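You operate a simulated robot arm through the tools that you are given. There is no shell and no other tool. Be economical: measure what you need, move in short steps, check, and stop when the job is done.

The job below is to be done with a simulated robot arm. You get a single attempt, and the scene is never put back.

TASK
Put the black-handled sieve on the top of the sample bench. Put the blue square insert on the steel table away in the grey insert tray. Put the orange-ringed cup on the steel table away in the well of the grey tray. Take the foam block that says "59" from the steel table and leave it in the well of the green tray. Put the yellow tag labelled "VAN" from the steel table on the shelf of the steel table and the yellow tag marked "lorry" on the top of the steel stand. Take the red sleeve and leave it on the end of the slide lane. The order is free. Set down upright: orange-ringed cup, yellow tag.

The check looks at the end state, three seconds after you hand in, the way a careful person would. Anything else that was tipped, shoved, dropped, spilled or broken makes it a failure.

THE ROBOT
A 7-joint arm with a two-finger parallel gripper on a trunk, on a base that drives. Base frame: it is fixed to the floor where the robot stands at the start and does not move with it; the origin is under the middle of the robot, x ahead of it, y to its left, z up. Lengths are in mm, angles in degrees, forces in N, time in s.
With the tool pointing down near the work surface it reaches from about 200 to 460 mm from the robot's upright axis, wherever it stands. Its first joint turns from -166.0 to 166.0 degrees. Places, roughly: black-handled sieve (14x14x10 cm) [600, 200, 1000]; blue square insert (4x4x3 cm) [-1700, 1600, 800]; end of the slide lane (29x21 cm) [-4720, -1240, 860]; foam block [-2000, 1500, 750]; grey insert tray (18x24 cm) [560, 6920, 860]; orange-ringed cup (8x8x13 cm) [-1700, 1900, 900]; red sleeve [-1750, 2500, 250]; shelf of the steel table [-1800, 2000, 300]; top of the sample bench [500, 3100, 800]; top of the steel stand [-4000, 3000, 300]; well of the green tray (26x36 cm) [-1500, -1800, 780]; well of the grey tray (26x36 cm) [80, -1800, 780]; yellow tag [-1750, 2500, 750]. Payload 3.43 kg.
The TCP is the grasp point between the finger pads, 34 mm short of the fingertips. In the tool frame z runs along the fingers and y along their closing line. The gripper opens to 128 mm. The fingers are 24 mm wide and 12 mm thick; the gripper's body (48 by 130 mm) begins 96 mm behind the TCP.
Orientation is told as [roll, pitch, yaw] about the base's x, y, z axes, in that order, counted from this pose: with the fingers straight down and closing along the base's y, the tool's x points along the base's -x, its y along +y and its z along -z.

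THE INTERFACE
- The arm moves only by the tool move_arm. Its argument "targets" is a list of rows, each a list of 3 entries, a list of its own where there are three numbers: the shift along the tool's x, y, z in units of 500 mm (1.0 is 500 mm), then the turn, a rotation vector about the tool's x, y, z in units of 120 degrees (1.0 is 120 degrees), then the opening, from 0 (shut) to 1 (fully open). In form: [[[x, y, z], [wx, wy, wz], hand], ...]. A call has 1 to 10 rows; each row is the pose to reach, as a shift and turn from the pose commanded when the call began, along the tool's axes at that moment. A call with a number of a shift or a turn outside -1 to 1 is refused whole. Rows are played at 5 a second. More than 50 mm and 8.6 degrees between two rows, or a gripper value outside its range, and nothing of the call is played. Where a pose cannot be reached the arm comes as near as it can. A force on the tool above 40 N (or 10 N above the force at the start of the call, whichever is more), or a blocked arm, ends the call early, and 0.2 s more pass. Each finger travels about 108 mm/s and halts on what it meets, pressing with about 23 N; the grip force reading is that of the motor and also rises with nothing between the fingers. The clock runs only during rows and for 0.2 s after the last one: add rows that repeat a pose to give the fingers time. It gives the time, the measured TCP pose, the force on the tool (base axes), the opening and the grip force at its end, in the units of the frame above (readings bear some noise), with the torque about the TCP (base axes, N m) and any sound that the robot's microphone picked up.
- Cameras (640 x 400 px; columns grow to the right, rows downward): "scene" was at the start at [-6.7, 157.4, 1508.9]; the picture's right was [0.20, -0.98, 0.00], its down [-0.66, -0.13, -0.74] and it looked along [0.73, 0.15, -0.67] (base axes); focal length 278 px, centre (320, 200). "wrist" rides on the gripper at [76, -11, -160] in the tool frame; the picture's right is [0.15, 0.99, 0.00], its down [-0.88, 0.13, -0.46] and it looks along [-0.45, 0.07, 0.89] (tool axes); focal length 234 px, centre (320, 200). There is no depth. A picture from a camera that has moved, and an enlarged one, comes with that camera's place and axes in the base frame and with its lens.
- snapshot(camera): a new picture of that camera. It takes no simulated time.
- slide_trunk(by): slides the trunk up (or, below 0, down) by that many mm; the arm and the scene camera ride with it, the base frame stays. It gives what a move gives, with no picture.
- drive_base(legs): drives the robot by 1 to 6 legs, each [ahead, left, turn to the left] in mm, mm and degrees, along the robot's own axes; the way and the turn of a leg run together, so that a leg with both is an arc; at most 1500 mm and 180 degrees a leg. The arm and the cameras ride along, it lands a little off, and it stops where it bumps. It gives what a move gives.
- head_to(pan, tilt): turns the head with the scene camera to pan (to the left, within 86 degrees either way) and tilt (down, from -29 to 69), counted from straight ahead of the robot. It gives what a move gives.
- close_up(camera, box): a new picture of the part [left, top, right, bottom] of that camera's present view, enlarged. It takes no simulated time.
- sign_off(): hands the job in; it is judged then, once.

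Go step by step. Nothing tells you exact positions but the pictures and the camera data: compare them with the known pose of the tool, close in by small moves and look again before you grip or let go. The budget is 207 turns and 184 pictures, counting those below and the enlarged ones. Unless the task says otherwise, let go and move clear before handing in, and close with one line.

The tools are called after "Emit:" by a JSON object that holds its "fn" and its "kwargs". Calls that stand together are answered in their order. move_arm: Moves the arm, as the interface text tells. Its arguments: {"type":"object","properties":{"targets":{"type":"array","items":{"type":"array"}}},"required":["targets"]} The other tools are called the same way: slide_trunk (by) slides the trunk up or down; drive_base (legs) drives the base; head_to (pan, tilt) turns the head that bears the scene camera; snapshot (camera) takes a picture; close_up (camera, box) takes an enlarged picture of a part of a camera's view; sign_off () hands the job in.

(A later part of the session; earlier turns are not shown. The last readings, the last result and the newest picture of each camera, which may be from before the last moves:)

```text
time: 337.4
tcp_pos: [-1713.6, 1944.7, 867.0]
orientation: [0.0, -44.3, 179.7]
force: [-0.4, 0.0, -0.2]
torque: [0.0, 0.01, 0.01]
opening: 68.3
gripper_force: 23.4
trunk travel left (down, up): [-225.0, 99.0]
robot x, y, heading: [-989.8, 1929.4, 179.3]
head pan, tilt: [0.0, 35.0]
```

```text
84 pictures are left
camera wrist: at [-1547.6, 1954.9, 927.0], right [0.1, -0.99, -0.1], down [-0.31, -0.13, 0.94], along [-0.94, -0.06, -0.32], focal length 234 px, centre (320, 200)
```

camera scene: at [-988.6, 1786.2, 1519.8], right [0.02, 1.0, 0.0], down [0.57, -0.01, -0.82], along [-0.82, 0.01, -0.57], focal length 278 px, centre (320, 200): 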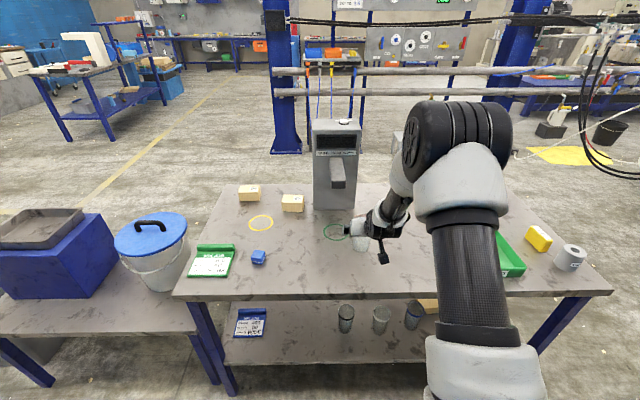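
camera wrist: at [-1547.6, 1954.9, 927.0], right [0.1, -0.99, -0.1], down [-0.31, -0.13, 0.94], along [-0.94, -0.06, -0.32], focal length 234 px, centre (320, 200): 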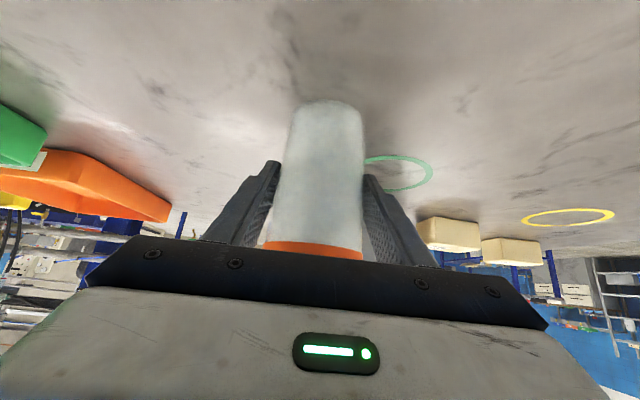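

Gripped (68 mm). I lift slowly, straight up.

Emit:
{"fn": "move_arm", "kwargs": {"targets": [[[-0.015, 0, -0.015], [0, 0, 0], 0.35], [[-0.06, 0, -0.062], [0, 0, 0], 0.35], [[-0.12, 0, -0.123], [0, 0, 0], 0.35], [[-0.18, 0, -0.185], [0, 0, 0], 0.35], [[-0.22, 0, -0.226], [0, 0, 0], 0.35], [[-0.22, 0, -0.226], [0, 0, 0], 0.35]]}}

Emit:
{"fn": "snapshot", "kwargs": {"camera": "wrist"}}

Emit:
{"fn": "snapshot", "kwargs": {"camera": "scene"}}

```text
time: 338.8
tcp_pos: [-1710.8, 1945.8, 1024.0]
orientation: [0.0, -44.3, 179.6]
force: [0.2, -0.1, -0.4]
torque: [0.0, -0.01, 0.0]
opening: 68.5
gripper_force: 23.2
trunk travel left (down, up): [-225.0, 99.0]
robot x, y, heading: [-990.4, 1928.8, 179.0]
head pan, tilt: [0.0, 35.0]
```

```text
83 pictures are left
camera wrist: at [-1544.8, 1956.2, 1084.1], right [0.1, -0.99, -0.1], down [-0.31, -0.13, 0.94], along [-0.94, -0.06, -0.32], focal length 234 px, centre (320, 200)
```

wrist: 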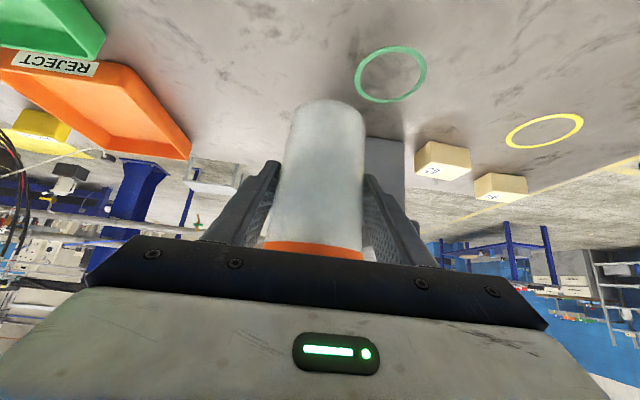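

```text
82 pictures are left
camera scene: at [-988.3, 1786.2, 1519.7], right [0.02, 1.0, 0.0], down [0.57, -0.01, -0.82], along [-0.82, 0.01, -0.57], focal length 278 px, centre (320, 200)
```

scene: 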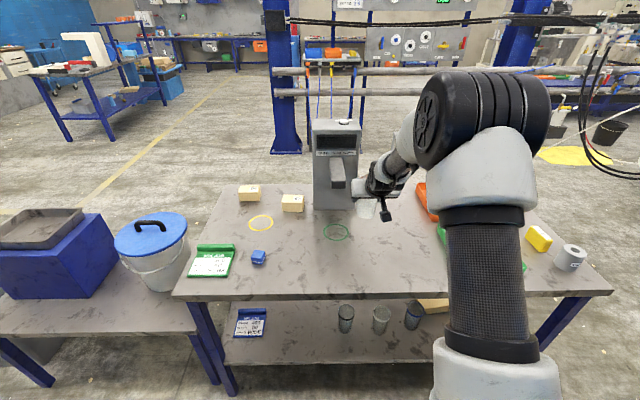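

Cup held upright. I drive to the grey tray at the east end of the tray bench.

Emit:
{"fn": "drive_base", "kwargs": {"legs": [[-400, 0, 1], [-330, 1380, 0], [-330, 1320, 0], [0, 0, 90]]}}

Emit:
{"fn": "snapshot", "kwargs": {"camera": "scene"}}

Emit:
{"fn": "snapshot", "kwargs": {"camera": "wrist"}}

```text
time: 370.9
tcp_pos: [78.4, -1506.2, 1023.4]
orientation: [0.0, -44.3, -89.0]
force: [-0.1, 0.0, 0.1]
torque: [0.03, -0.03, -0.01]
opening: 68.2
gripper_force: 23.2
trunk travel left (down, up): [-225.0, 99.0]
robot x, y, heading: [81.1, -783.8, -89.4]
head pan, tilt: [0.0, 35.0]
```

```text
81 pictures are left
camera scene: at [223.0, -779.7, 1519.8], right [-1.0, -0.01, 0.0], down [-0.01, 0.57, -0.82], along [0.01, -0.82, -0.57], focal length 278 px, centre (320, 200)
```

scene: 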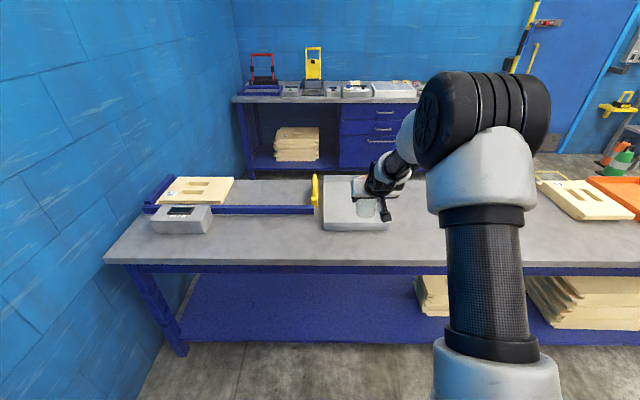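

```text
80 pictures are left
camera wrist: at [64.9, -1340.3, 1083.7], right [0.99, 0.12, -0.1], down [0.14, -0.31, 0.94], along [0.08, -0.94, -0.32], focal length 234 px, centre (320, 200)
```

wrist: 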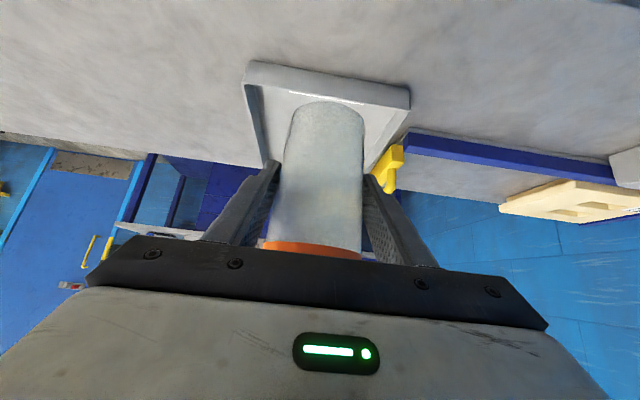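

Grey tray spans x≈-44…209, y≈-1614…-1975; well centre ≈[82, -1795]. I drive ahead 285 mm.

Emit:
{"fn": "drive_base", "kwargs": {"legs": [[283, 0, -0.5]]}}

Emit:
{"fn": "snapshot", "kwargs": {"camera": "scene"}}

Emit:
{"fn": "snapshot", "kwargs": {"camera": "wrist"}}

```text
time: 372.9
tcp_pos: [72.0, -1792.5, 1022.8]
orientation: [0.0, -44.3, -89.6]
force: [-0.1, 0.7, -0.6]
torque: [0.01, 0.0, 0.0]
opening: 68.4
gripper_force: 23.6
trunk travel left (down, up): [-225.0, 99.0]
robot x, y, heading: [80.4, -1070.3, -89.7]
head pan, tilt: [0.0, 35.0]
```

```text
79 pictures are left
camera scene: at [224.3, -1067.2, 1519.7], right [-1.0, 0.0, 0.0], down [0.0, 0.57, -0.82], along [0.0, -0.82, -0.57], focal length 278 px, centre (320, 200)
```

scene: 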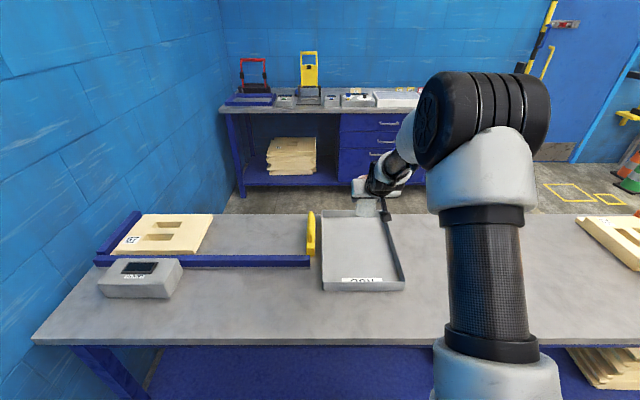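

```text
78 pictures are left
camera wrist: at [60.5, -1626.1, 1083.7], right [0.99, 0.11, -0.1], down [0.13, -0.31, 0.94], along [0.07, -0.94, -0.32], focal length 234 px, centre (320, 200)
```

wrist: 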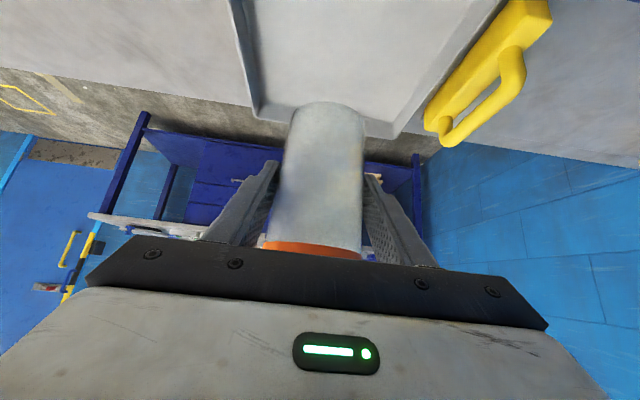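

Over the well. I shift 12 mm in x and lower in stages.

Emit:
{"fn": "move_arm", "kwargs": {"targets": [[[0.04, 0.012, 0.041], [0, 0, 0], 0.35], [[0.1, 0.024, 0.103], [0, 0, 0], 0.35], [[0.16, 0.024, 0.164], [0, 0, 0], 0.35], [[0.2, 0.024, 0.205], [0, 0, 0], 0.35], [[0.2, 0.024, 0.205], [0, 0, 0], 0.35]]}}

Emit:
{"fn": "snapshot", "kwargs": {"camera": "wrist"}}

Emit:
{"fn": "move_arm", "kwargs": {"targets": [[[0.01, 0, 0.01], [0, 0, 0], 0.35], [[0.017, 0, 0.017], [0, 0, 0], 0.35], [[0.024, 0, 0.0245], [0, 0, 0], 0.35], [[0.03, 0, 0.031], [0, 0, 0], 0.35], [[0.036, 0, 0.037], [0, 0, 0], 0.35], [[0.041, 0, 0.042], [0, 0, 0], 0.35], [[0.046, 0, 0.047], [0, 0, 0], 0.35], [[0.051, 0, 0.052], [0, 0, 0], 0.35]]}}

Emit:
{"fn": "snapshot", "kwargs": {"camera": "wrist"}}

Emit:
{"fn": "close_up", "kwargs": {"camera": "scene", "box": [290, 170, 450, 300]}}

```text
time: 374.1
tcp_pos: [86.5, -1790.2, 878.7]
orientation: [-0.2, -44.4, -89.5]
force: [-0.1, -0.3, -0.4]
torque: [-0.03, 0.0, 0.0]
opening: 68.3
gripper_force: 23.0
trunk travel left (down, up): [-225.0, 99.0]
robot x, y, heading: [84.0, -1067.4, -90.1]
head pan, tilt: [0.0, 35.0]
```

```text
77 pictures are left
camera wrist: at [74.3, -1624.9, 940.0], right [0.99, 0.11, -0.1], down [0.13, -0.31, 0.94], along [0.07, -0.94, -0.32], focal length 234 px, centre (320, 200)
```

wrist: 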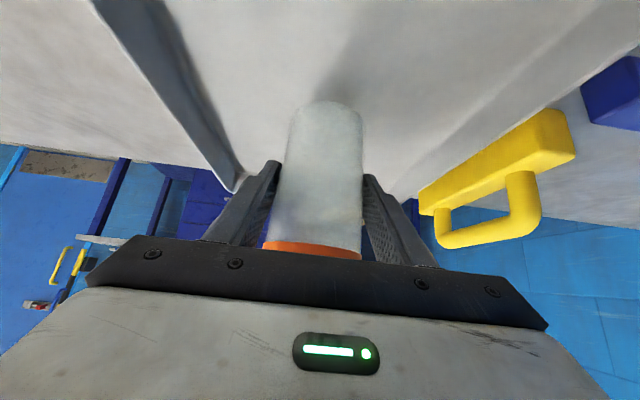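

```text
time: 375.9
tcp_pos: [85.8, -1792.0, 846.0]
orientation: [0.0, -44.7, -89.5]
force: [2.1, -1.4, 18.8]
torque: [-0.19, 0.05, -0.01]
opening: 68.1
gripper_force: 22.5
trunk travel left (down, up): [-225.0, 99.0]
robot x, y, heading: [81.4, -1071.0, -89.9]
head pan, tilt: [0.0, 35.0]
```

```text
76 pictures are left
camera wrist: at [73.1, -1626.1, 906.0], right [0.99, 0.11, -0.1], down [0.13, -0.3, 0.94], along [0.08, -0.95, -0.32], focal length 234 px, centre (320, 200)
```

wrist: 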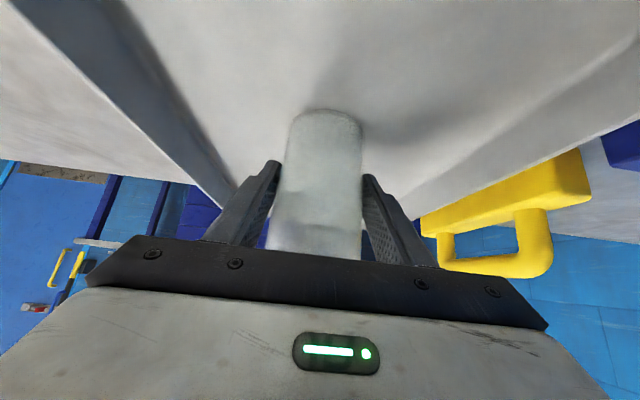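

```text
3.08 times, centred on (370, 235) of scene
camera zoom: at [224.5, -1065.3, 1519.8], right [-1.0, 0.0, 0.0], down [0.0, 0.57, -0.82], along [0.0, -0.82, -0.57], focal length 856 px, centre (166, 92)
```

zoom: 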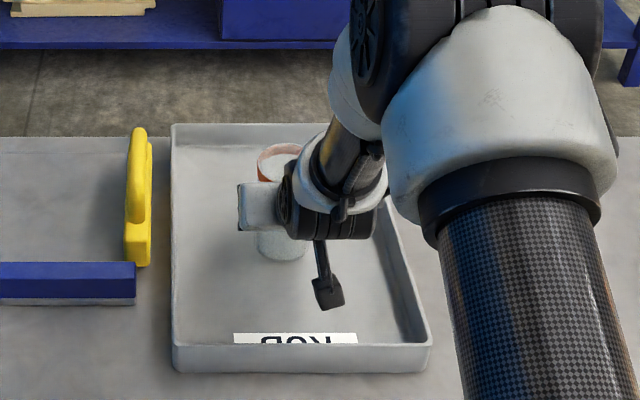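

In contact with the tray floor. I release gently and withdraw along the tool axis.

Emit:
{"fn": "move_arm", "kwargs": {"targets": [[[-0.004, 0, -0.004], [0, 0.003, 0], 0.45], [[-0.004, 0, -0.004], [0, 0.003, 0], 0.6], [[-0.004, 0, -0.004], [0, 0.003, 0], 0.8], [[-0.004, 0, -0.004], [0, 0.003, 0], 1], [[-0.004, 0, -0.004], [0, 0.003, 0], 1], [[-0.004, 0, -0.06], [0, 0.003, 0], 1], [[-0.004, 0, -0.14], [0, 0.003, 0], 1], [[-0.004, 0, -0.22], [0, 0.003, 0], 1], [[-0.004, 0, -0.3], [0, 0.003, 0], 1], [[-0.004, 0, -0.38], [0, 0.003, 0], 1]]}}

Emit:
{"fn": "snapshot", "kwargs": {"camera": "wrist"}}

```text
time: 378.1
tcp_pos: [84.7, -1662.0, 979.3]
orientation: [0.0, -43.9, -89.4]
force: [-0.6, 0.3, 0.1]
torque: [0.01, -0.04, 0.02]
opening: 128.0
gripper_force: 0.1
trunk travel left (down, up): [-225.0, 99.0]
robot x, y, heading: [78.3, -1071.2, -89.9]
head pan, tilt: [0.0, 35.0]
```

```text
74 pictures are left
camera wrist: at [72.8, -1496.3, 1040.5], right [0.99, 0.11, -0.1], down [0.13, -0.32, 0.94], along [0.07, -0.94, -0.33], focal length 234 px, centre (320, 200)
```

wrist: 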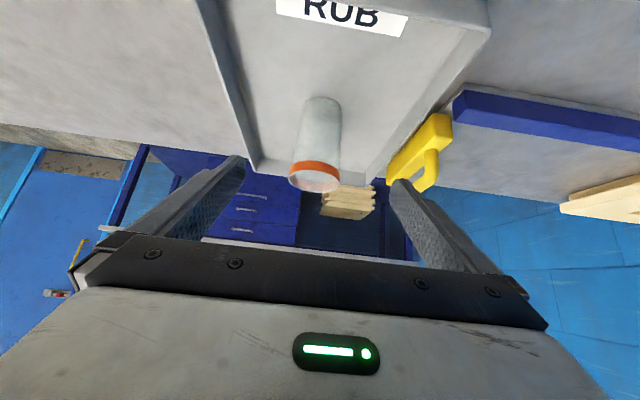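

The cup stands upright in the grey tray. Next the blue insert: back to the steel table.

Emit:
{"fn": "drive_base", "kwargs": {"legs": [[-200, 0, 0], [0, 0, -91], [350, -1200, 0], [350, -1180, 0]]}}

Emit:
{"fn": "snapshot", "kwargs": {"camera": "scene"}}

```text
time: 406.2
tcp_pos: [-1320.6, 1451.6, 978.6]
orientation: [0.1, -44.0, -175.9]
force: [0.4, -0.4, 0.2]
torque: [-0.02, -0.02, 0.01]
opening: 127.9
gripper_force: 0.0
trunk travel left (down, up): [-225.0, 99.0]
robot x, y, heading: [-728.2, 1489.4, -176.3]
head pan, tilt: [0.0, 35.0]
```

```text
73 pictures are left
camera scene: at [-718.7, 1352.4, 1519.8], right [-0.06, 1.0, 0.0], down [0.57, 0.04, -0.82], along [-0.82, -0.05, -0.57], focal length 278 px, centre (320, 200)
```

scene: 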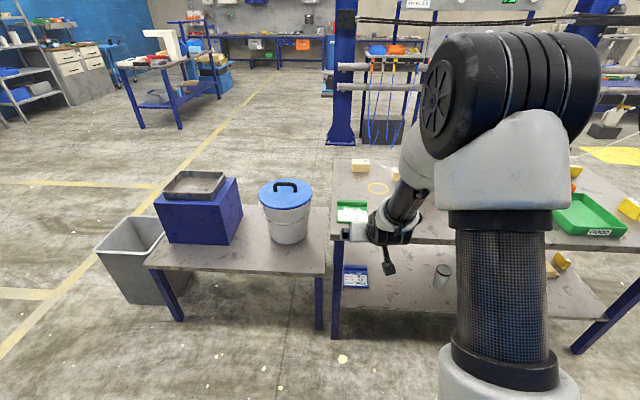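

I bring the tool vertical while retracting it 130 mm, then drive up to the insert.

Emit:
{"fn": "move_arm", "kwargs": {"targets": [[[0.03, 0, -0.03], [0, 0.06, 0], 1], [[0.06, 0, -0.06], [0, 0.12, 0], 1], [[0.09, 0, -0.09], [0, 0.18, 0], 1], [[0.125, 0, -0.12], [0, 0.24, 0], 1], [[0.155, 0, -0.15], [0, 0.3, 0], 1], [[0.187, 0, -0.181], [0, 0.3675, 0], 1], [[0.187, 0, -0.181], [0, 0.3675, 0], 1]]}}

Emit:
{"fn": "drive_base", "kwargs": {"legs": [[440, -115, -3.7]]}}

Emit:
{"fn": "snapshot", "kwargs": {"camera": "wrist"}}

Emit:
{"fn": "snapshot", "kwargs": {"camera": "scene"}}

```text
time: 407.8
tcp_pos: [-1192.6, 1458.2, 978.7]
orientation: [0.1, 0.2, -175.8]
force: [1.2, -0.1, 0.0]
torque: [-0.01, 0.02, -0.03]
opening: 128.0
gripper_force: 0.0
trunk travel left (down, up): [-225.0, 99.0]
robot x, y, heading: [-730.0, 1493.6, -176.3]
head pan, tilt: [0.0, 35.0]
```

```text
time: 410.5
tcp_pos: [-1624.3, 1591.7, 978.6]
orientation: [0.0, 0.1, -179.8]
force: [-0.3, 0.0, -0.3]
torque: [0.01, -0.01, -0.02]
opening: 128.0
gripper_force: 0.2
trunk travel left (down, up): [-225.0, 99.0]
robot x, y, heading: [-1162.1, 1593.3, 179.8]
head pan, tilt: [0.0, 35.0]
```

```text
72 pictures are left
camera wrist: at [-1548.9, 1602.9, 1137.2], right [0.15, -0.99, 0.0], down [-0.88, -0.13, 0.45], along [-0.45, -0.07, -0.89], focal length 234 px, centre (320, 200)
```

wrist: 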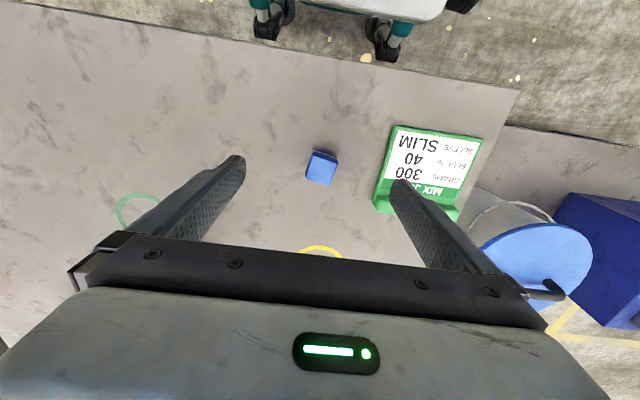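

```text
71 pictures are left
camera scene: at [-1159.2, 1453.9, 1519.7], right [0.01, 1.0, 0.0], down [0.57, 0.0, -0.82], along [-0.82, 0.01, -0.57], focal length 278 px, centre (320, 200)
```

scene: 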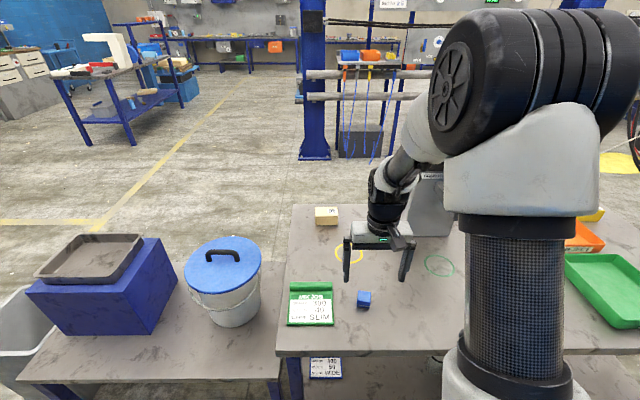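

Emit:
{"fn": "close_up", "kwargs": {"camera": "wrist", "box": [270, 130, 366, 200]}}

Emit:
{"fn": "close_up", "kwargs": {"camera": "scene", "box": [320, 270, 400, 330]}}

```text
5.71 times, centred on (318, 165) of wrist
camera zoom: at [-1548.9, 1602.9, 1137.2], right [0.15, -0.99, 0.0], down [-0.88, -0.13, 0.45], along [-0.45, -0.07, -0.89], focal length 1338 px, centre (331, 400)
```

zoom: 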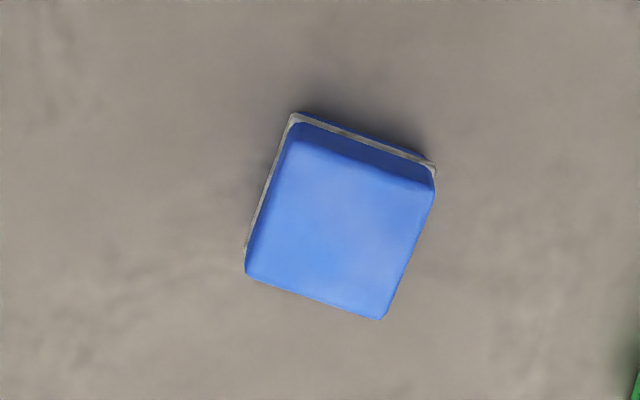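

```text
6.67 times, centred on (360, 300) of scene
camera zoom: at [-1159.2, 1453.9, 1519.7], right [0.01, 1.0, 0.0], down [0.57, 0.0, -0.82], along [-0.82, 0.01, -0.57], focal length 1855 px, centre (53, -467)
```

zoom: 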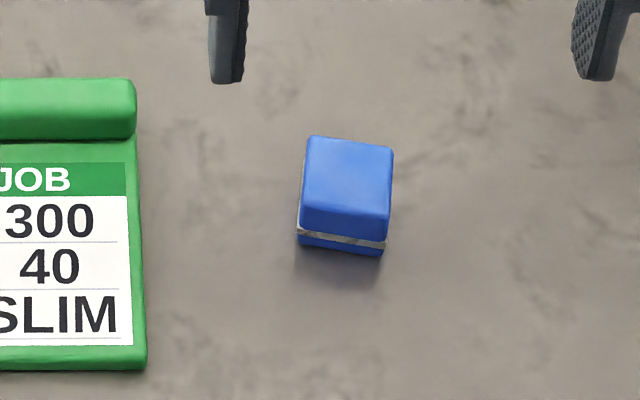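

Insert centre ≈[-1659, 1584], turned by about 12°. I align the wrist with it and lower to 60 mm above grip height.

Emit:
{"fn": "move_arm", "kwargs": {"targets": [[[-0.035, 0.008, 0.03], [0, 0, 0.05], 0.7], [[-0.069, 0.0155, 0.09], [0, 0, 0.1], 0.6], [[-0.069, 0.0155, 0.16], [0, 0, 0.1], 0.6], [[-0.069, 0.0155, 0.18], [0, 0, 0.1], 0.6], [[-0.069, 0.0155, 0.18], [0, 0, 0.1], 0.6]]}}

Emit:
{"fn": "snapshot", "kwargs": {"camera": "wrist"}}

Emit:
{"fn": "close_up", "kwargs": {"camera": "scene", "box": [300, 220, 428, 330]}}

```text
time: 411.7
tcp_pos: [-1656.6, 1585.5, 888.8]
orientation: [0.0, 0.1, 168.0]
force: [-0.2, -0.2, 0.1]
torque: [0.01, -0.04, 0.01]
opening: 76.8
gripper_force: 0.0
trunk travel left (down, up): [-225.0, 99.0]
robot x, y, heading: [-1163.5, 1589.5, 179.6]
head pan, tilt: [0.0, 35.0]
```

```text
68 pictures are left
camera wrist: at [-1579.2, 1581.0, 1047.7], right [-0.06, -1.0, 0.0], down [-0.89, 0.05, 0.45], along [-0.45, 0.03, -0.89], focal length 234 px, centre (320, 200)
```

wrist: 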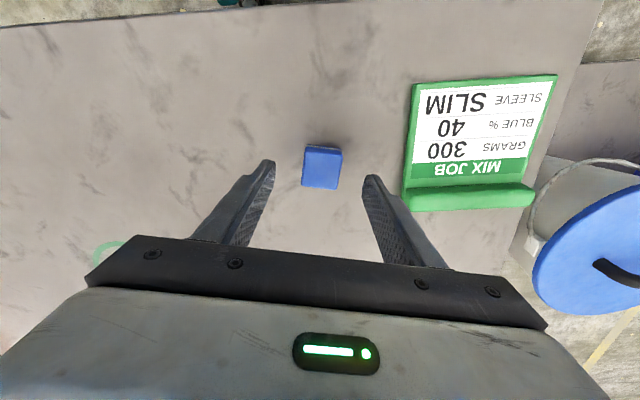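

```text
3.64 times, centred on (364, 275) of scene
camera zoom: at [-1159.2, 1453.9, 1519.8], right [0.01, 1.0, 0.0], down [0.57, 0.0, -0.82], along [-0.82, 0.01, -0.57], focal length 1012 px, centre (160, -73)
```

zoom: 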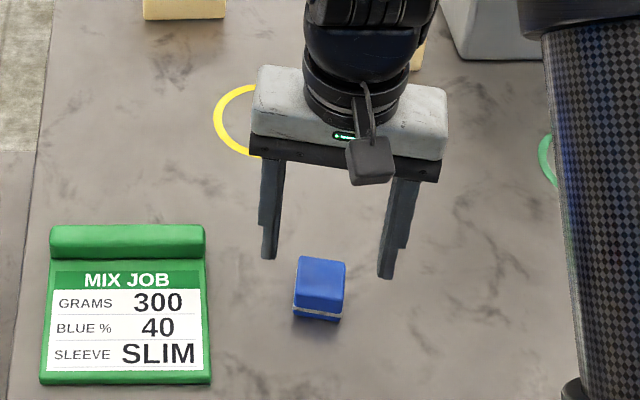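

Well aligned. I descend and close.

Emit:
{"fn": "move_arm", "kwargs": {"targets": [[[-0.006, 0.002, 0.05], [0, 0, 0], 0.6], [[-0.006, 0.002, 0.09], [0, 0, 0], 0.6], [[-0.006, 0.002, 0.099], [0, 0, 0], 0.6], [[-0.006, 0.002, 0.099], [0, 0, 0], 0.45], [[-0.006, 0.002, 0.099], [0, 0, 0], 0.3], [[-0.006, 0.002, 0.099], [0, 0, 0], 0.15], [[-0.006, 0.002, 0.099], [0, 0, 0], 0.15]]}}

Emit:
{"fn": "snapshot", "kwargs": {"camera": "wrist"}}

```text
time: 413.3
tcp_pos: [-1659.8, 1585.1, 839.2]
orientation: [-0.1, 0.0, 168.2]
force: [0.0, 0.3, 0.1]
torque: [-0.02, 0.01, 0.01]
opening: 37.0
gripper_force: 23.1
trunk travel left (down, up): [-225.0, 99.0]
robot x, y, heading: [-1162.2, 1592.6, 179.7]
head pan, tilt: [0.0, 35.0]
```

```text
66 pictures are left
camera wrist: at [-1582.8, 1579.6, 998.0], right [-0.06, -1.0, 0.0], down [-0.89, 0.05, 0.45], along [-0.45, 0.03, -0.89], focal length 234 px, centre (320, 200)
```

wrist: 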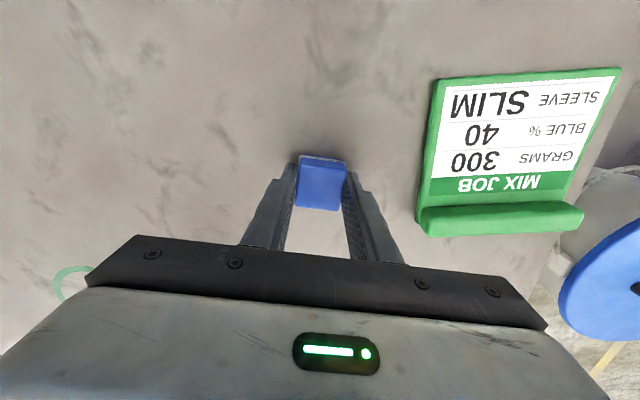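

Gripped (37 mm). I lift, back off into the corridor and turn to face the wall benches; then I look up the corridor.

Emit:
{"fn": "move_arm", "kwargs": {"targets": [[[0, 0, -0.02], [0, 0, 0], 0.1], [[0, 0, -0.1], [0, 0, 0], 0.1], [[0, 0, -0.19], [0, 0, 0], 0.1], [[0, 0, -0.28], [0, 0, 0], 0.1], [[0, 0, -0.36], [0, 0, 0], 0.1], [[0, 0, -0.36], [0, 0, 0], 0.1]]}}

Emit:
{"fn": "drive_base", "kwargs": {"legs": [[-500, 0, 0], [0, 0, -179]]}}

Emit:
{"fn": "head_to", "kwargs": {"pan": 78, "tilt": 10}}

Emit:
{"fn": "head_to", "kwargs": {"pan": 78, "tilt": 10}}

Emit:
{"fn": "snapshot", "kwargs": {"camera": "scene"}}

```text
time: 414.7
tcp_pos: [-1665.2, 1585.2, 1017.9]
orientation: [-0.1, 0.0, 168.3]
force: [0.3, -0.2, -0.4]
torque: [0.01, 0.0, -0.03]
opening: 37.1
gripper_force: 23.1
trunk travel left (down, up): [-225.0, 99.0]
robot x, y, heading: [-1161.0, 1593.8, 179.8]
head pan, tilt: [0.0, 35.0]
```

```text
time: 425.3
tcp_pos: [-154.5, 1577.2, 1018.0]
orientation: [-0.1, 0.2, -14.3]
force: [0.6, -0.2, -0.6]
torque: [0.01, 0.0, 0.0]
opening: 37.2
gripper_force: 22.7
trunk travel left (down, up): [-225.0, 99.0]
robot x, y, heading: [-662.0, 1591.8, -2.8]
head pan, tilt: [0.0, 35.0]
```

```text
time: 426.9
tcp_pos: [-154.1, 1578.0, 1018.3]
orientation: [-0.2, 0.1, -14.2]
force: [0.7, 0.1, -0.4]
torque: [0.01, 0.02, 0.02]
opening: 37.2
gripper_force: 23.1
trunk travel left (down, up): [-225.0, 99.0]
robot x, y, heading: [-654.6, 1588.3, -2.5]
head pan, tilt: [78.0, 10.0]
```

```text
time: 427.4
tcp_pos: [-154.6, 1579.1, 1018.6]
orientation: [-0.1, 0.1, -14.2]
force: [-0.5, 0.2, -0.8]
torque: [0.02, 0.01, -0.01]
opening: 37.1
gripper_force: 23.1
trunk travel left (down, up): [-225.0, 99.0]
robot x, y, heading: [-661.2, 1591.5, -2.9]
head pan, tilt: [78.0, 10.0]
```

```text
65 pictures are left
camera scene: at [-716.4, 1824.8, 1559.9], right [0.97, -0.25, 0.0], down [-0.04, -0.17, -0.98], along [0.25, 0.95, -0.17], focal length 278 px, centre (320, 200)
```

scene: 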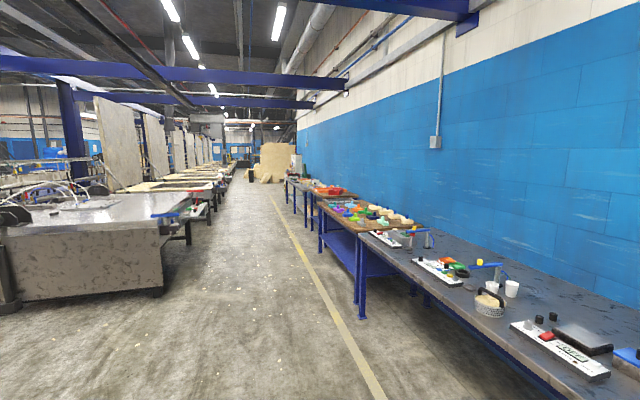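

The corridor is clear. I drive left along it in four legs.

Emit:
{"fn": "drive_base", "kwargs": {"legs": [[50, 1330, 2.8], [50, 1330, 0], [50, 1330, 0]]}}

Emit:
{"fn": "head_to", "kwargs": {"pan": 45, "tilt": 25}}

Emit:
{"fn": "head_to", "kwargs": {"pan": 45, "tilt": 25}}

Emit:
{"fn": "snapshot", "kwargs": {"camera": "scene"}}

```text
time: 465.8
tcp_pos: [9.2, 5617.3, 1019.4]
orientation: [-0.1, 0.1, -10.6]
force: [-0.2, 0.0, 0.0]
torque: [0.01, 0.01, 0.01]
opening: 37.0
gripper_force: 23.2
trunk travel left (down, up): [-225.0, 99.0]
robot x, y, heading: [-492.1, 5598.2, 0.9]
head pan, tilt: [78.0, 10.0]
```

```text
time: 466.8
tcp_pos: [10.0, 5615.6, 1018.2]
orientation: [-0.1, 0.0, -10.6]
force: [-1.1, 0.2, -0.5]
torque: [0.0, 0.02, 0.0]
opening: 37.0
gripper_force: 23.0
trunk travel left (down, up): [-225.0, 99.0]
robot x, y, heading: [-490.3, 5596.5, 0.9]
head pan, tilt: [45.0, 25.0]
```

```text
time: 467.4
tcp_pos: [9.5, 5616.7, 1018.6]
orientation: [-0.1, 0.1, -10.5]
force: [-0.4, 0.0, -0.2]
torque: [0.02, 0.0, 0.0]
opening: 36.9
gripper_force: 23.7
trunk travel left (down, up): [-225.0, 99.0]
robot x, y, heading: [-493.1, 5596.9, 0.9]
head pan, tilt: [45.0, 25.0]
```

```text
64 pictures are left
camera scene: at [-519.8, 5802.6, 1535.5], right [0.72, -0.7, 0.0], down [-0.29, -0.3, -0.91], along [0.63, 0.65, -0.42], focal length 278 px, centre (320, 200)
```

scene: 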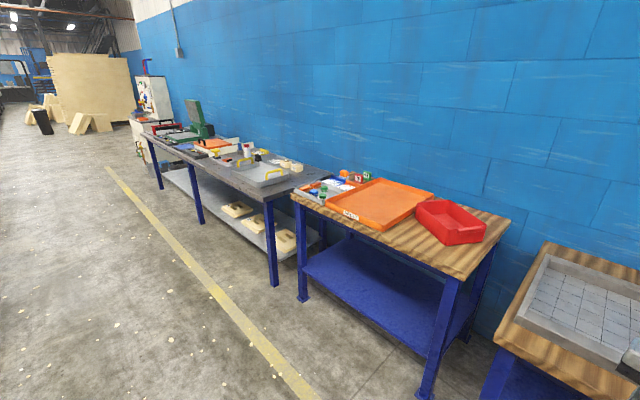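

Emit:
{"fn": "close_up", "kwargs": {"camera": "scene", "box": [270, 150, 430, 250]}}

Emit:
{"fn": "drive_base", "kwargs": {"legs": [[0, 1280, -0.9]]}}

Emit:
{"fn": "head_to", "kwargs": {"pan": 0, "tilt": 35}}

Emit:
{"fn": "head_to", "kwargs": {"pan": 0, "tilt": 35}}

Emit:
{"fn": "snapshot", "kwargs": {"camera": "scene"}}

```text
4.00 times, centred on (350, 200) of scene
camera zoom: at [-519.8, 5802.6, 1535.5], right [0.72, -0.7, 0.0], down [-0.29, -0.3, -0.91], along [0.63, 0.65, -0.42], focal length 1113 px, centre (200, 200)
```

zoom: 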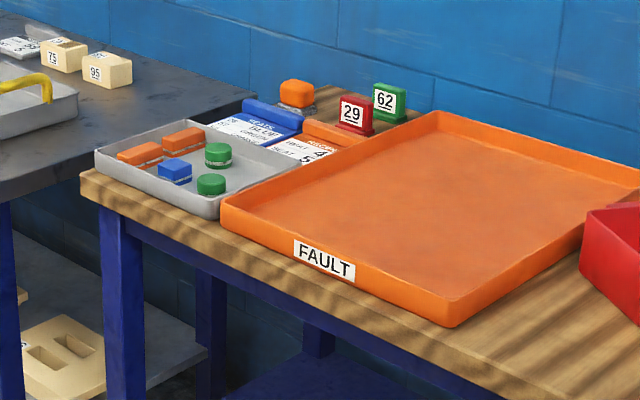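

```text
time: 479.9
tcp_pos: [-29.2, 6915.6, 1017.9]
orientation: [0.0, 0.1, -8.8]
force: [-0.4, -0.1, -0.3]
torque: [-0.02, 0.0, 0.0]
opening: 37.0
gripper_force: 23.2
trunk travel left (down, up): [-225.0, 99.0]
robot x, y, heading: [-531.1, 6879.5, 2.6]
head pan, tilt: [45.0, 25.0]
```

```text
time: 481.0
tcp_pos: [-30.5, 6917.4, 1018.2]
orientation: [-0.2, 0.0, -8.8]
force: [0.2, 0.7, 0.1]
torque: [0.0, 0.0, 0.01]
opening: 37.3
gripper_force: 22.9
trunk travel left (down, up): [-225.0, 99.0]
robot x, y, heading: [-534.1, 6879.0, 2.9]
head pan, tilt: [0.0, 35.0]
```

```text
time: 481.6
tcp_pos: [-28.9, 6917.2, 1018.0]
orientation: [-0.2, 0.1, -8.8]
force: [-0.3, 0.5, -0.8]
torque: [-0.01, 0.0, 0.0]
opening: 37.0
gripper_force: 23.1
trunk travel left (down, up): [-225.0, 99.0]
robot x, y, heading: [-533.9, 6881.4, 2.7]
head pan, tilt: [0.0, 35.0]
```

```text
62 pictures are left
camera scene: at [-539.5, 7021.4, 1519.8], right [0.05, -1.0, 0.0], down [-0.57, -0.03, -0.82], along [0.82, 0.04, -0.57], focal length 278 px, centre (320, 200)
```

scene: 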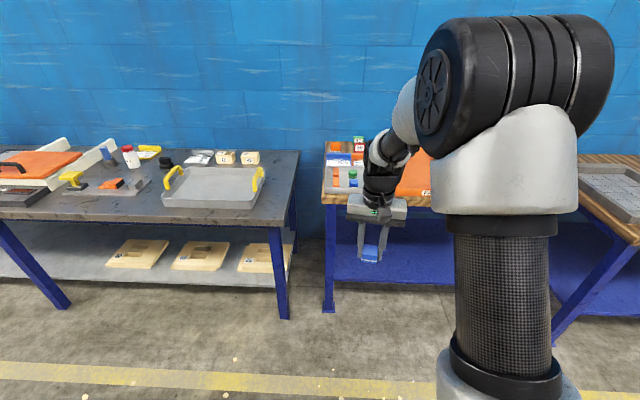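

The grey insert tray sits at the wooden table's front-left corner with other inserts in it. I drive closer and look from above.

Emit:
{"fn": "drive_base", "kwargs": {"legs": [[520, 20, -2.7]]}}

Emit:
{"fn": "snapshot", "kwargs": {"camera": "wrist"}}

Emit:
{"fn": "snapshot", "kwargs": {"camera": "scene"}}

```text
time: 484.7
tcp_pos: [495.8, 6918.8, 1018.3]
orientation: [-0.1, 0.1, -12.0]
force: [-0.2, -0.8, -0.1]
torque: [0.02, 0.03, -0.01]
opening: 37.1
gripper_force: 23.0
trunk travel left (down, up): [-225.0, 99.0]
robot x, y, heading: [-11.9, 6909.2, -0.7]
head pan, tilt: [0.0, 35.0]
```

```text
61 pictures are left
camera wrist: at [419.7, 6923.5, 1177.6], right [0.06, 1.0, 0.0], down [0.89, -0.05, 0.45], along [0.45, -0.03, -0.89], focal length 234 px, centre (320, 200)
```

wrist: 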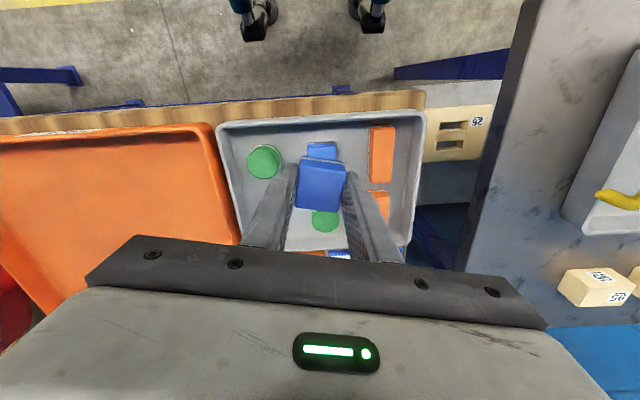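

```text
60 pictures are left
camera scene: at [-8.3, 7051.7, 1519.7], right [-0.01, -1.0, 0.0], down [-0.57, 0.0, -0.82], along [0.82, -0.01, -0.57], focal length 278 px, centre (320, 200)
```

scene: 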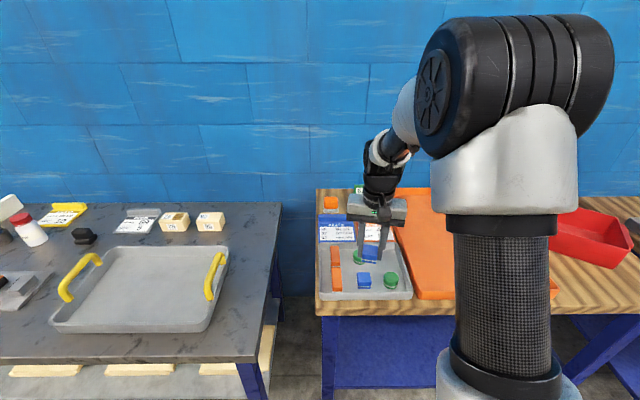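

Emit:
{"fn": "close_up", "kwargs": {"camera": "scene", "box": [310, 220, 422, 310]}}

Emit:
{"fn": "close_up", "kwargs": {"camera": "wrist", "box": [200, 90, 440, 270]}}

```text
4.44 times, centred on (366, 265) of scene
camera zoom: at [-8.3, 7051.7, 1519.7], right [-0.01, -1.0, 0.0], down [-0.57, 0.0, -0.82], along [0.82, -0.01, -0.57], focal length 1236 px, centre (116, -89)
```

zoom: 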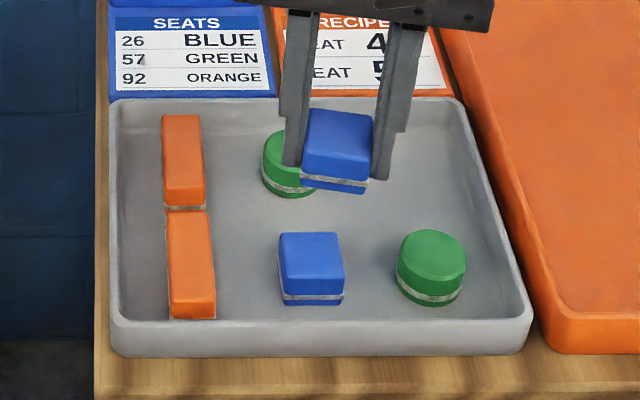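

```text
2.22 times, centred on (320, 180) of wrist
camera zoom: at [419.7, 6923.5, 1177.6], right [0.06, 1.0, 0.0], down [0.89, -0.05, 0.45], along [0.45, -0.03, -0.89], focal length 520 px, centre (320, 244)
```

zoom: 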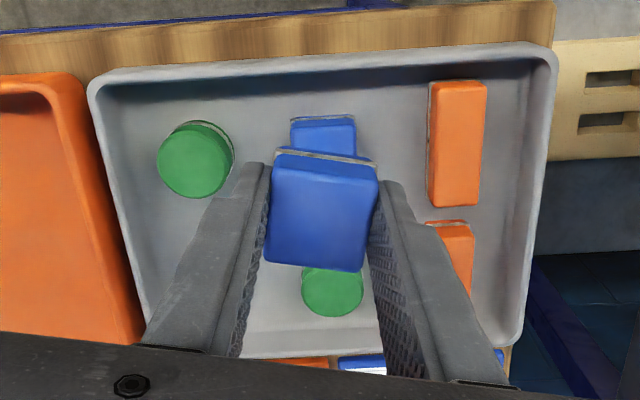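

Free spot in the tray: back right, about [598, 6850], floor z≈865. I drive in 90 mm and 60 mm right.

Emit:
{"fn": "drive_base", "kwargs": {"legs": [[92, -62, 0.7]]}}

Emit:
{"fn": "move_arm", "kwargs": {"targets": [[[0, 0, 0.04], [0, 0, -0.05], 0.1], [[0, 0, 0.08], [0, 0, -0.1], 0.1], [[0, 0, 0.1], [0, 0, -0.1], 0.1], [[0, 0, 0.1], [0, 0, -0.1], 0.1]]}}

Emit:
{"fn": "snapshot", "kwargs": {"camera": "wrist"}}

Emit:
{"fn": "close_up", "kwargs": {"camera": "scene", "box": [230, 190, 390, 310]}}

```text
time: 485.9
tcp_pos: [588.5, 6862.1, 1019.4]
orientation: [-0.1, 0.1, -11.3]
force: [0.3, -0.1, -0.1]
torque: [0.03, 0.01, 0.01]
opening: 37.0
gripper_force: 23.4
trunk travel left (down, up): [-225.0, 99.0]
robot x, y, heading: [80.9, 6851.9, 0.0]
head pan, tilt: [0.0, 35.0]
```

```text
time: 486.9
tcp_pos: [587.4, 6861.7, 966.5]
orientation: [-0.1, 0.2, 0.6]
force: [0.0, 0.6, -1.0]
torque: [-0.05, 0.06, -0.02]
opening: 36.9
gripper_force: 22.8
trunk travel left (down, up): [-225.0, 99.0]
robot x, y, heading: [86.0, 6852.5, 0.1]
head pan, tilt: [0.0, 35.0]
```

```text
57 pictures are left
camera wrist: at [512.7, 6850.2, 1126.1], right [-0.16, 0.99, 0.0], down [0.88, 0.14, 0.45], along [0.45, 0.07, -0.89], focal length 234 px, centre (320, 200)
```

wrist: 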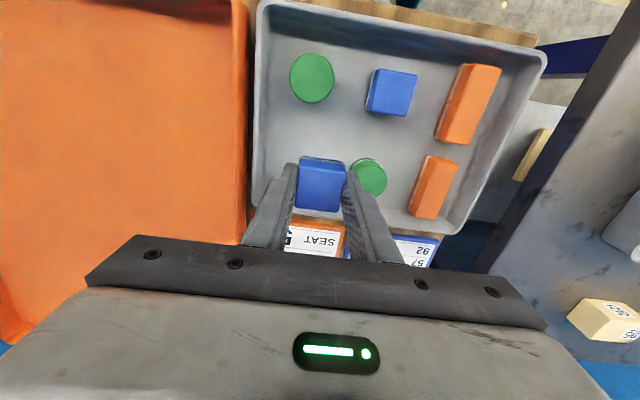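

```text
3.33 times, centred on (310, 250) of scene
camera zoom: at [83.7, 6990.6, 1519.8], right [0.0, -1.0, 0.0], down [-0.57, 0.0, -0.82], along [0.82, 0.0, -0.57], focal length 927 px, centre (353, 33)
```

zoom: 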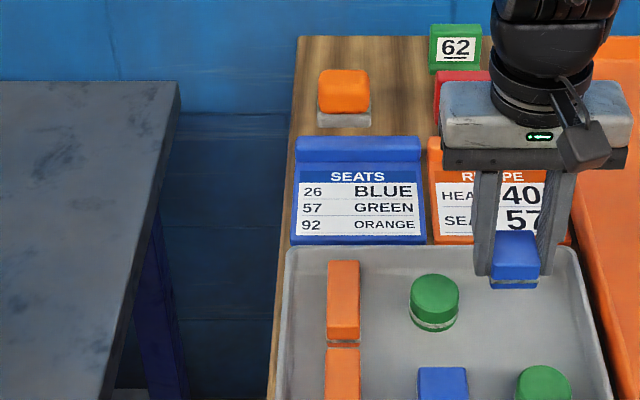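

I shift to [592, 6848] and lower slowly until the insert touches the tray floor.

Emit:
{"fn": "move_arm", "kwargs": {"targets": [[[-0.01, -0.028, 0], [0, 0, 0], 0.1], [[-0.01, -0.028, 0.05], [0, 0, 0], 0.1], [[-0.01, -0.028, 0.09], [0, 0, 0], 0.1], [[-0.01, -0.028, 0.104], [0, 0, 0], 0.1], [[-0.01, -0.028, 0.114], [0, 0, 0], 0.1], [[-0.01, -0.028, 0.122], [0, 0, 0], 0.1], [[-0.01, -0.028, 0.13], [0, 0, 0], 0.1], [[-0.01, -0.028, 0.138], [0, 0, 0], 0.1], [[-0.01, -0.028, 0.146], [0, 0, 0], 0.1]]}}

Emit:
{"fn": "snapshot", "kwargs": {"camera": "wrist"}}

Emit:
{"fn": "close_up", "kwargs": {"camera": "scene", "box": [280, 230, 420, 330]}}

```text
time: 488.9
tcp_pos: [593.6, 6849.5, 896.5]
orientation: [0.0, 0.0, 0.6]
force: [-0.6, 0.4, -0.8]
torque: [0.01, 0.01, -0.02]
opening: 37.2
gripper_force: 22.8
trunk travel left (down, up): [-225.0, 99.0]
robot x, y, heading: [82.6, 6851.8, 0.1]
head pan, tilt: [0.0, 35.0]
```

```text
55 pictures are left
camera wrist: at [518.2, 6836.7, 1054.5], right [-0.16, 0.99, 0.0], down [0.88, 0.14, 0.45], along [0.45, 0.07, -0.89], focal length 234 px, centre (320, 200)
```

wrist: 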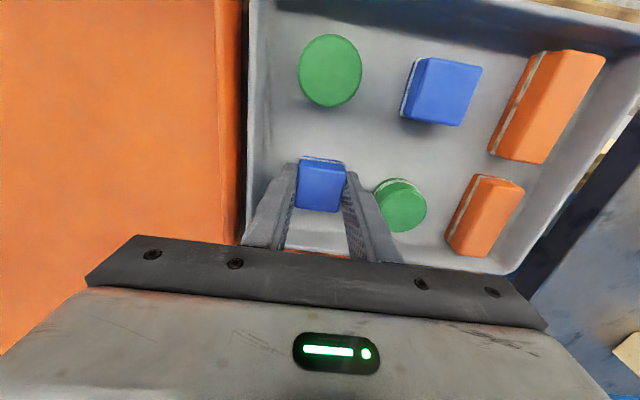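

```text
4.00 times, centred on (350, 280) of scene
camera zoom: at [83.7, 6990.6, 1519.8], right [0.0, -1.0, 0.0], down [-0.57, 0.0, -0.82], along [0.82, 0.0, -0.57], focal length 1113 px, centre (200, -120)
```

zoom: 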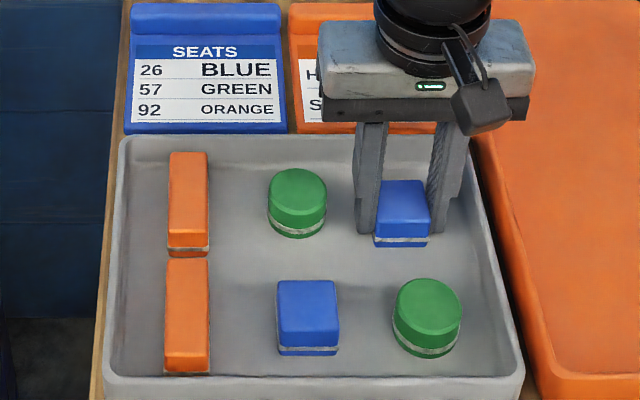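

Not yet in contact; I continue in 4 mm steps.

Emit:
{"fn": "move_arm", "kwargs": {"targets": [[[0, 0, 0.008], [0, 0, 0], 0.1], [[0, 0, 0.016], [0, 0, 0], 0.1], [[0, 0, 0.024], [0, 0, 0], 0.1], [[0, 0, 0.032], [0, 0, 0], 0.1], [[0, 0, 0.04], [0, 0, 0], 0.1], [[0, 0, 0.047], [0, 0, 0], 0.1], [[0, 0, 0.054], [0, 0, 0], 0.1]]}}

Emit:
{"fn": "snapshot", "kwargs": {"camera": "wrist"}}

```text
time: 489.7
tcp_pos: [594.9, 6850.4, 890.6]
orientation: [0.0, -0.4, 0.6]
force: [-6.6, -0.2, 22.1]
torque: [0.19, 0.52, 0.14]
opening: 37.1
gripper_force: 23.5
trunk travel left (down, up): [-225.0, 99.0]
robot x, y, heading: [86.3, 6849.1, -0.1]
head pan, tilt: [0.0, 35.0]
stopped in row 3: the force on the tool passed its limit at 46 N (the readings are from after the stop); the commanded pose is now the measured one
```

```text
53 pictures are left
camera wrist: at [518.8, 6836.8, 1048.5], right [-0.16, 0.99, 0.0], down [0.88, 0.14, 0.46], along [0.46, 0.07, -0.89], focal length 234 px, centre (320, 200)
```

wrist: 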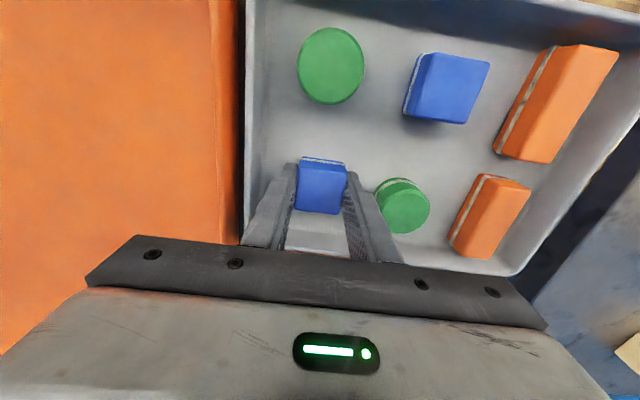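

On the floor (z≈852). I open slightly (each finger ~5 mm, clear of the green insert) and rise.

Emit:
{"fn": "move_arm", "kwargs": {"targets": [[[0, 0, -0.004], [0, 0, 0], 0.32], [[0, 0, -0.004], [0, 0, 0], 0.37], [[0, 0, -0.004], [0, 0, 0], 0.37], [[0, 0, -0.04], [0, 0, 0], 0.37], [[0, 0, -0.12], [0, 0, 0], 0.37], [[0, 0, -0.2], [0, 0, 0], 0.37], [[0, 0, -0.28], [0, 0, 0], 0.5], [[0, 0, -0.28], [0, 0, 0], 0.6]]}}

Emit:
{"fn": "snapshot", "kwargs": {"camera": "wrist"}}

Emit:
{"fn": "close_up", "kwargs": {"camera": "scene", "box": [280, 230, 420, 330]}}

```text
time: 491.5
tcp_pos: [596.7, 6849.0, 1028.4]
orientation: [-0.1, -0.4, 0.5]
force: [0.0, -0.6, 0.0]
torque: [0.02, -0.01, 0.02]
opening: 76.7
gripper_force: 0.1
trunk travel left (down, up): [-225.0, 99.0]
robot x, y, heading: [80.9, 6848.3, 0.0]
head pan, tilt: [0.0, 35.0]
```

```text
52 pictures are left
camera wrist: at [520.8, 6836.5, 1188.1], right [-0.16, 0.99, 0.0], down [0.88, 0.14, 0.46], along [0.45, 0.07, -0.89], focal length 234 px, centre (320, 200)
```

wrist: 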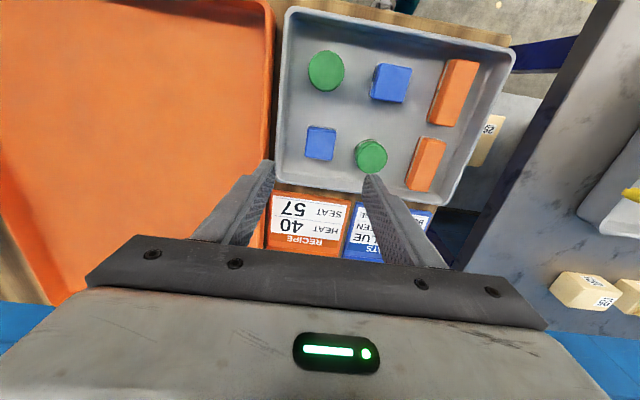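

```text
4.00 times, centred on (350, 280) of scene
camera zoom: at [83.5, 6990.6, 1519.7], right [0.0, -1.0, 0.0], down [-0.57, 0.0, -0.82], along [0.82, 0.0, -0.57], focal length 1113 px, centre (200, -120)
```

zoom: 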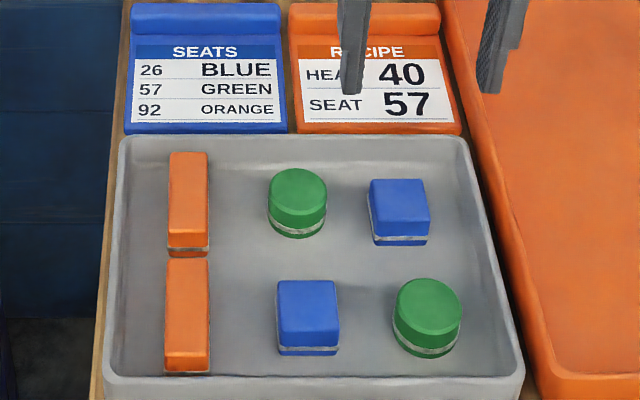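

The insert stands in the grey insert tray. Last is the LORRY tag: I drive back to the north end of the steel table.

Emit:
{"fn": "drive_base", "kwargs": {"legs": [[-520, 0, 0], [0, 0, -90], [1300, 0, 0], [1300, 0, 0], [0, -650, 0], [0, -600, 0]]}}

Emit:
{"fn": "head_to", "kwargs": {"pan": 0, "tilt": 25}}

Emit:
{"fn": "head_to", "kwargs": {"pan": 0, "tilt": 25}}

Emit:
{"fn": "snapshot", "kwargs": {"camera": "scene"}}

```text
time: 522.9
tcp_pos: [-1779.2, 3778.0, 1028.6]
orientation: [0.0, -0.2, -91.5]
force: [0.2, -0.1, -0.3]
torque: [0.03, 0.01, 0.03]
opening: 77.2
gripper_force: 0.0
trunk travel left (down, up): [-225.0, 99.0]
robot x, y, heading: [-1762.0, 4293.9, -91.7]
head pan, tilt: [0.0, 35.0]
```

```text
time: 523.6
tcp_pos: [-1780.0, 3778.7, 1028.9]
orientation: [0.0, -0.3, -91.6]
force: [0.6, 0.0, -0.1]
torque: [0.01, 0.01, 0.03]
opening: 76.8
gripper_force: 0.1
trunk travel left (down, up): [-225.0, 99.0]
robot x, y, heading: [-1758.7, 4291.1, -92.0]
head pan, tilt: [0.0, 25.0]
```

```text
time: 524.2
tcp_pos: [-1779.7, 3777.3, 1029.1]
orientation: [0.0, -0.3, -91.5]
force: [-0.2, -0.3, 0.5]
torque: [0.01, 0.01, 0.0]
opening: 76.7
gripper_force: 0.1
trunk travel left (down, up): [-225.0, 99.0]
robot x, y, heading: [-1761.8, 4290.5, -92.3]
head pan, tilt: [0.0, 25.0]
```

```text
50 pictures are left
camera scene: at [-1619.1, 4283.7, 1535.5], right [-1.0, 0.04, 0.0], down [0.01, 0.42, -0.91], along [-0.03, -0.91, -0.42], focal length 278 px, centre (320, 200)
```

scene: 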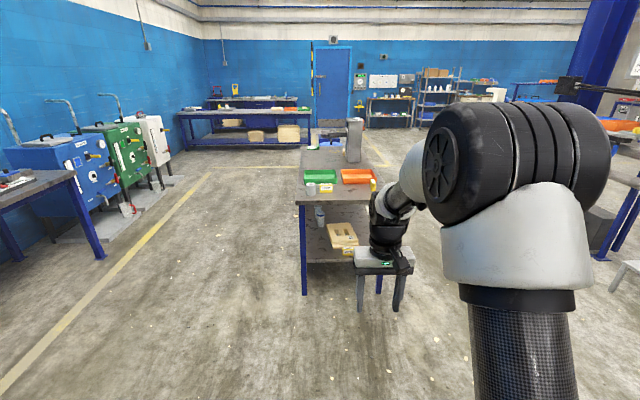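

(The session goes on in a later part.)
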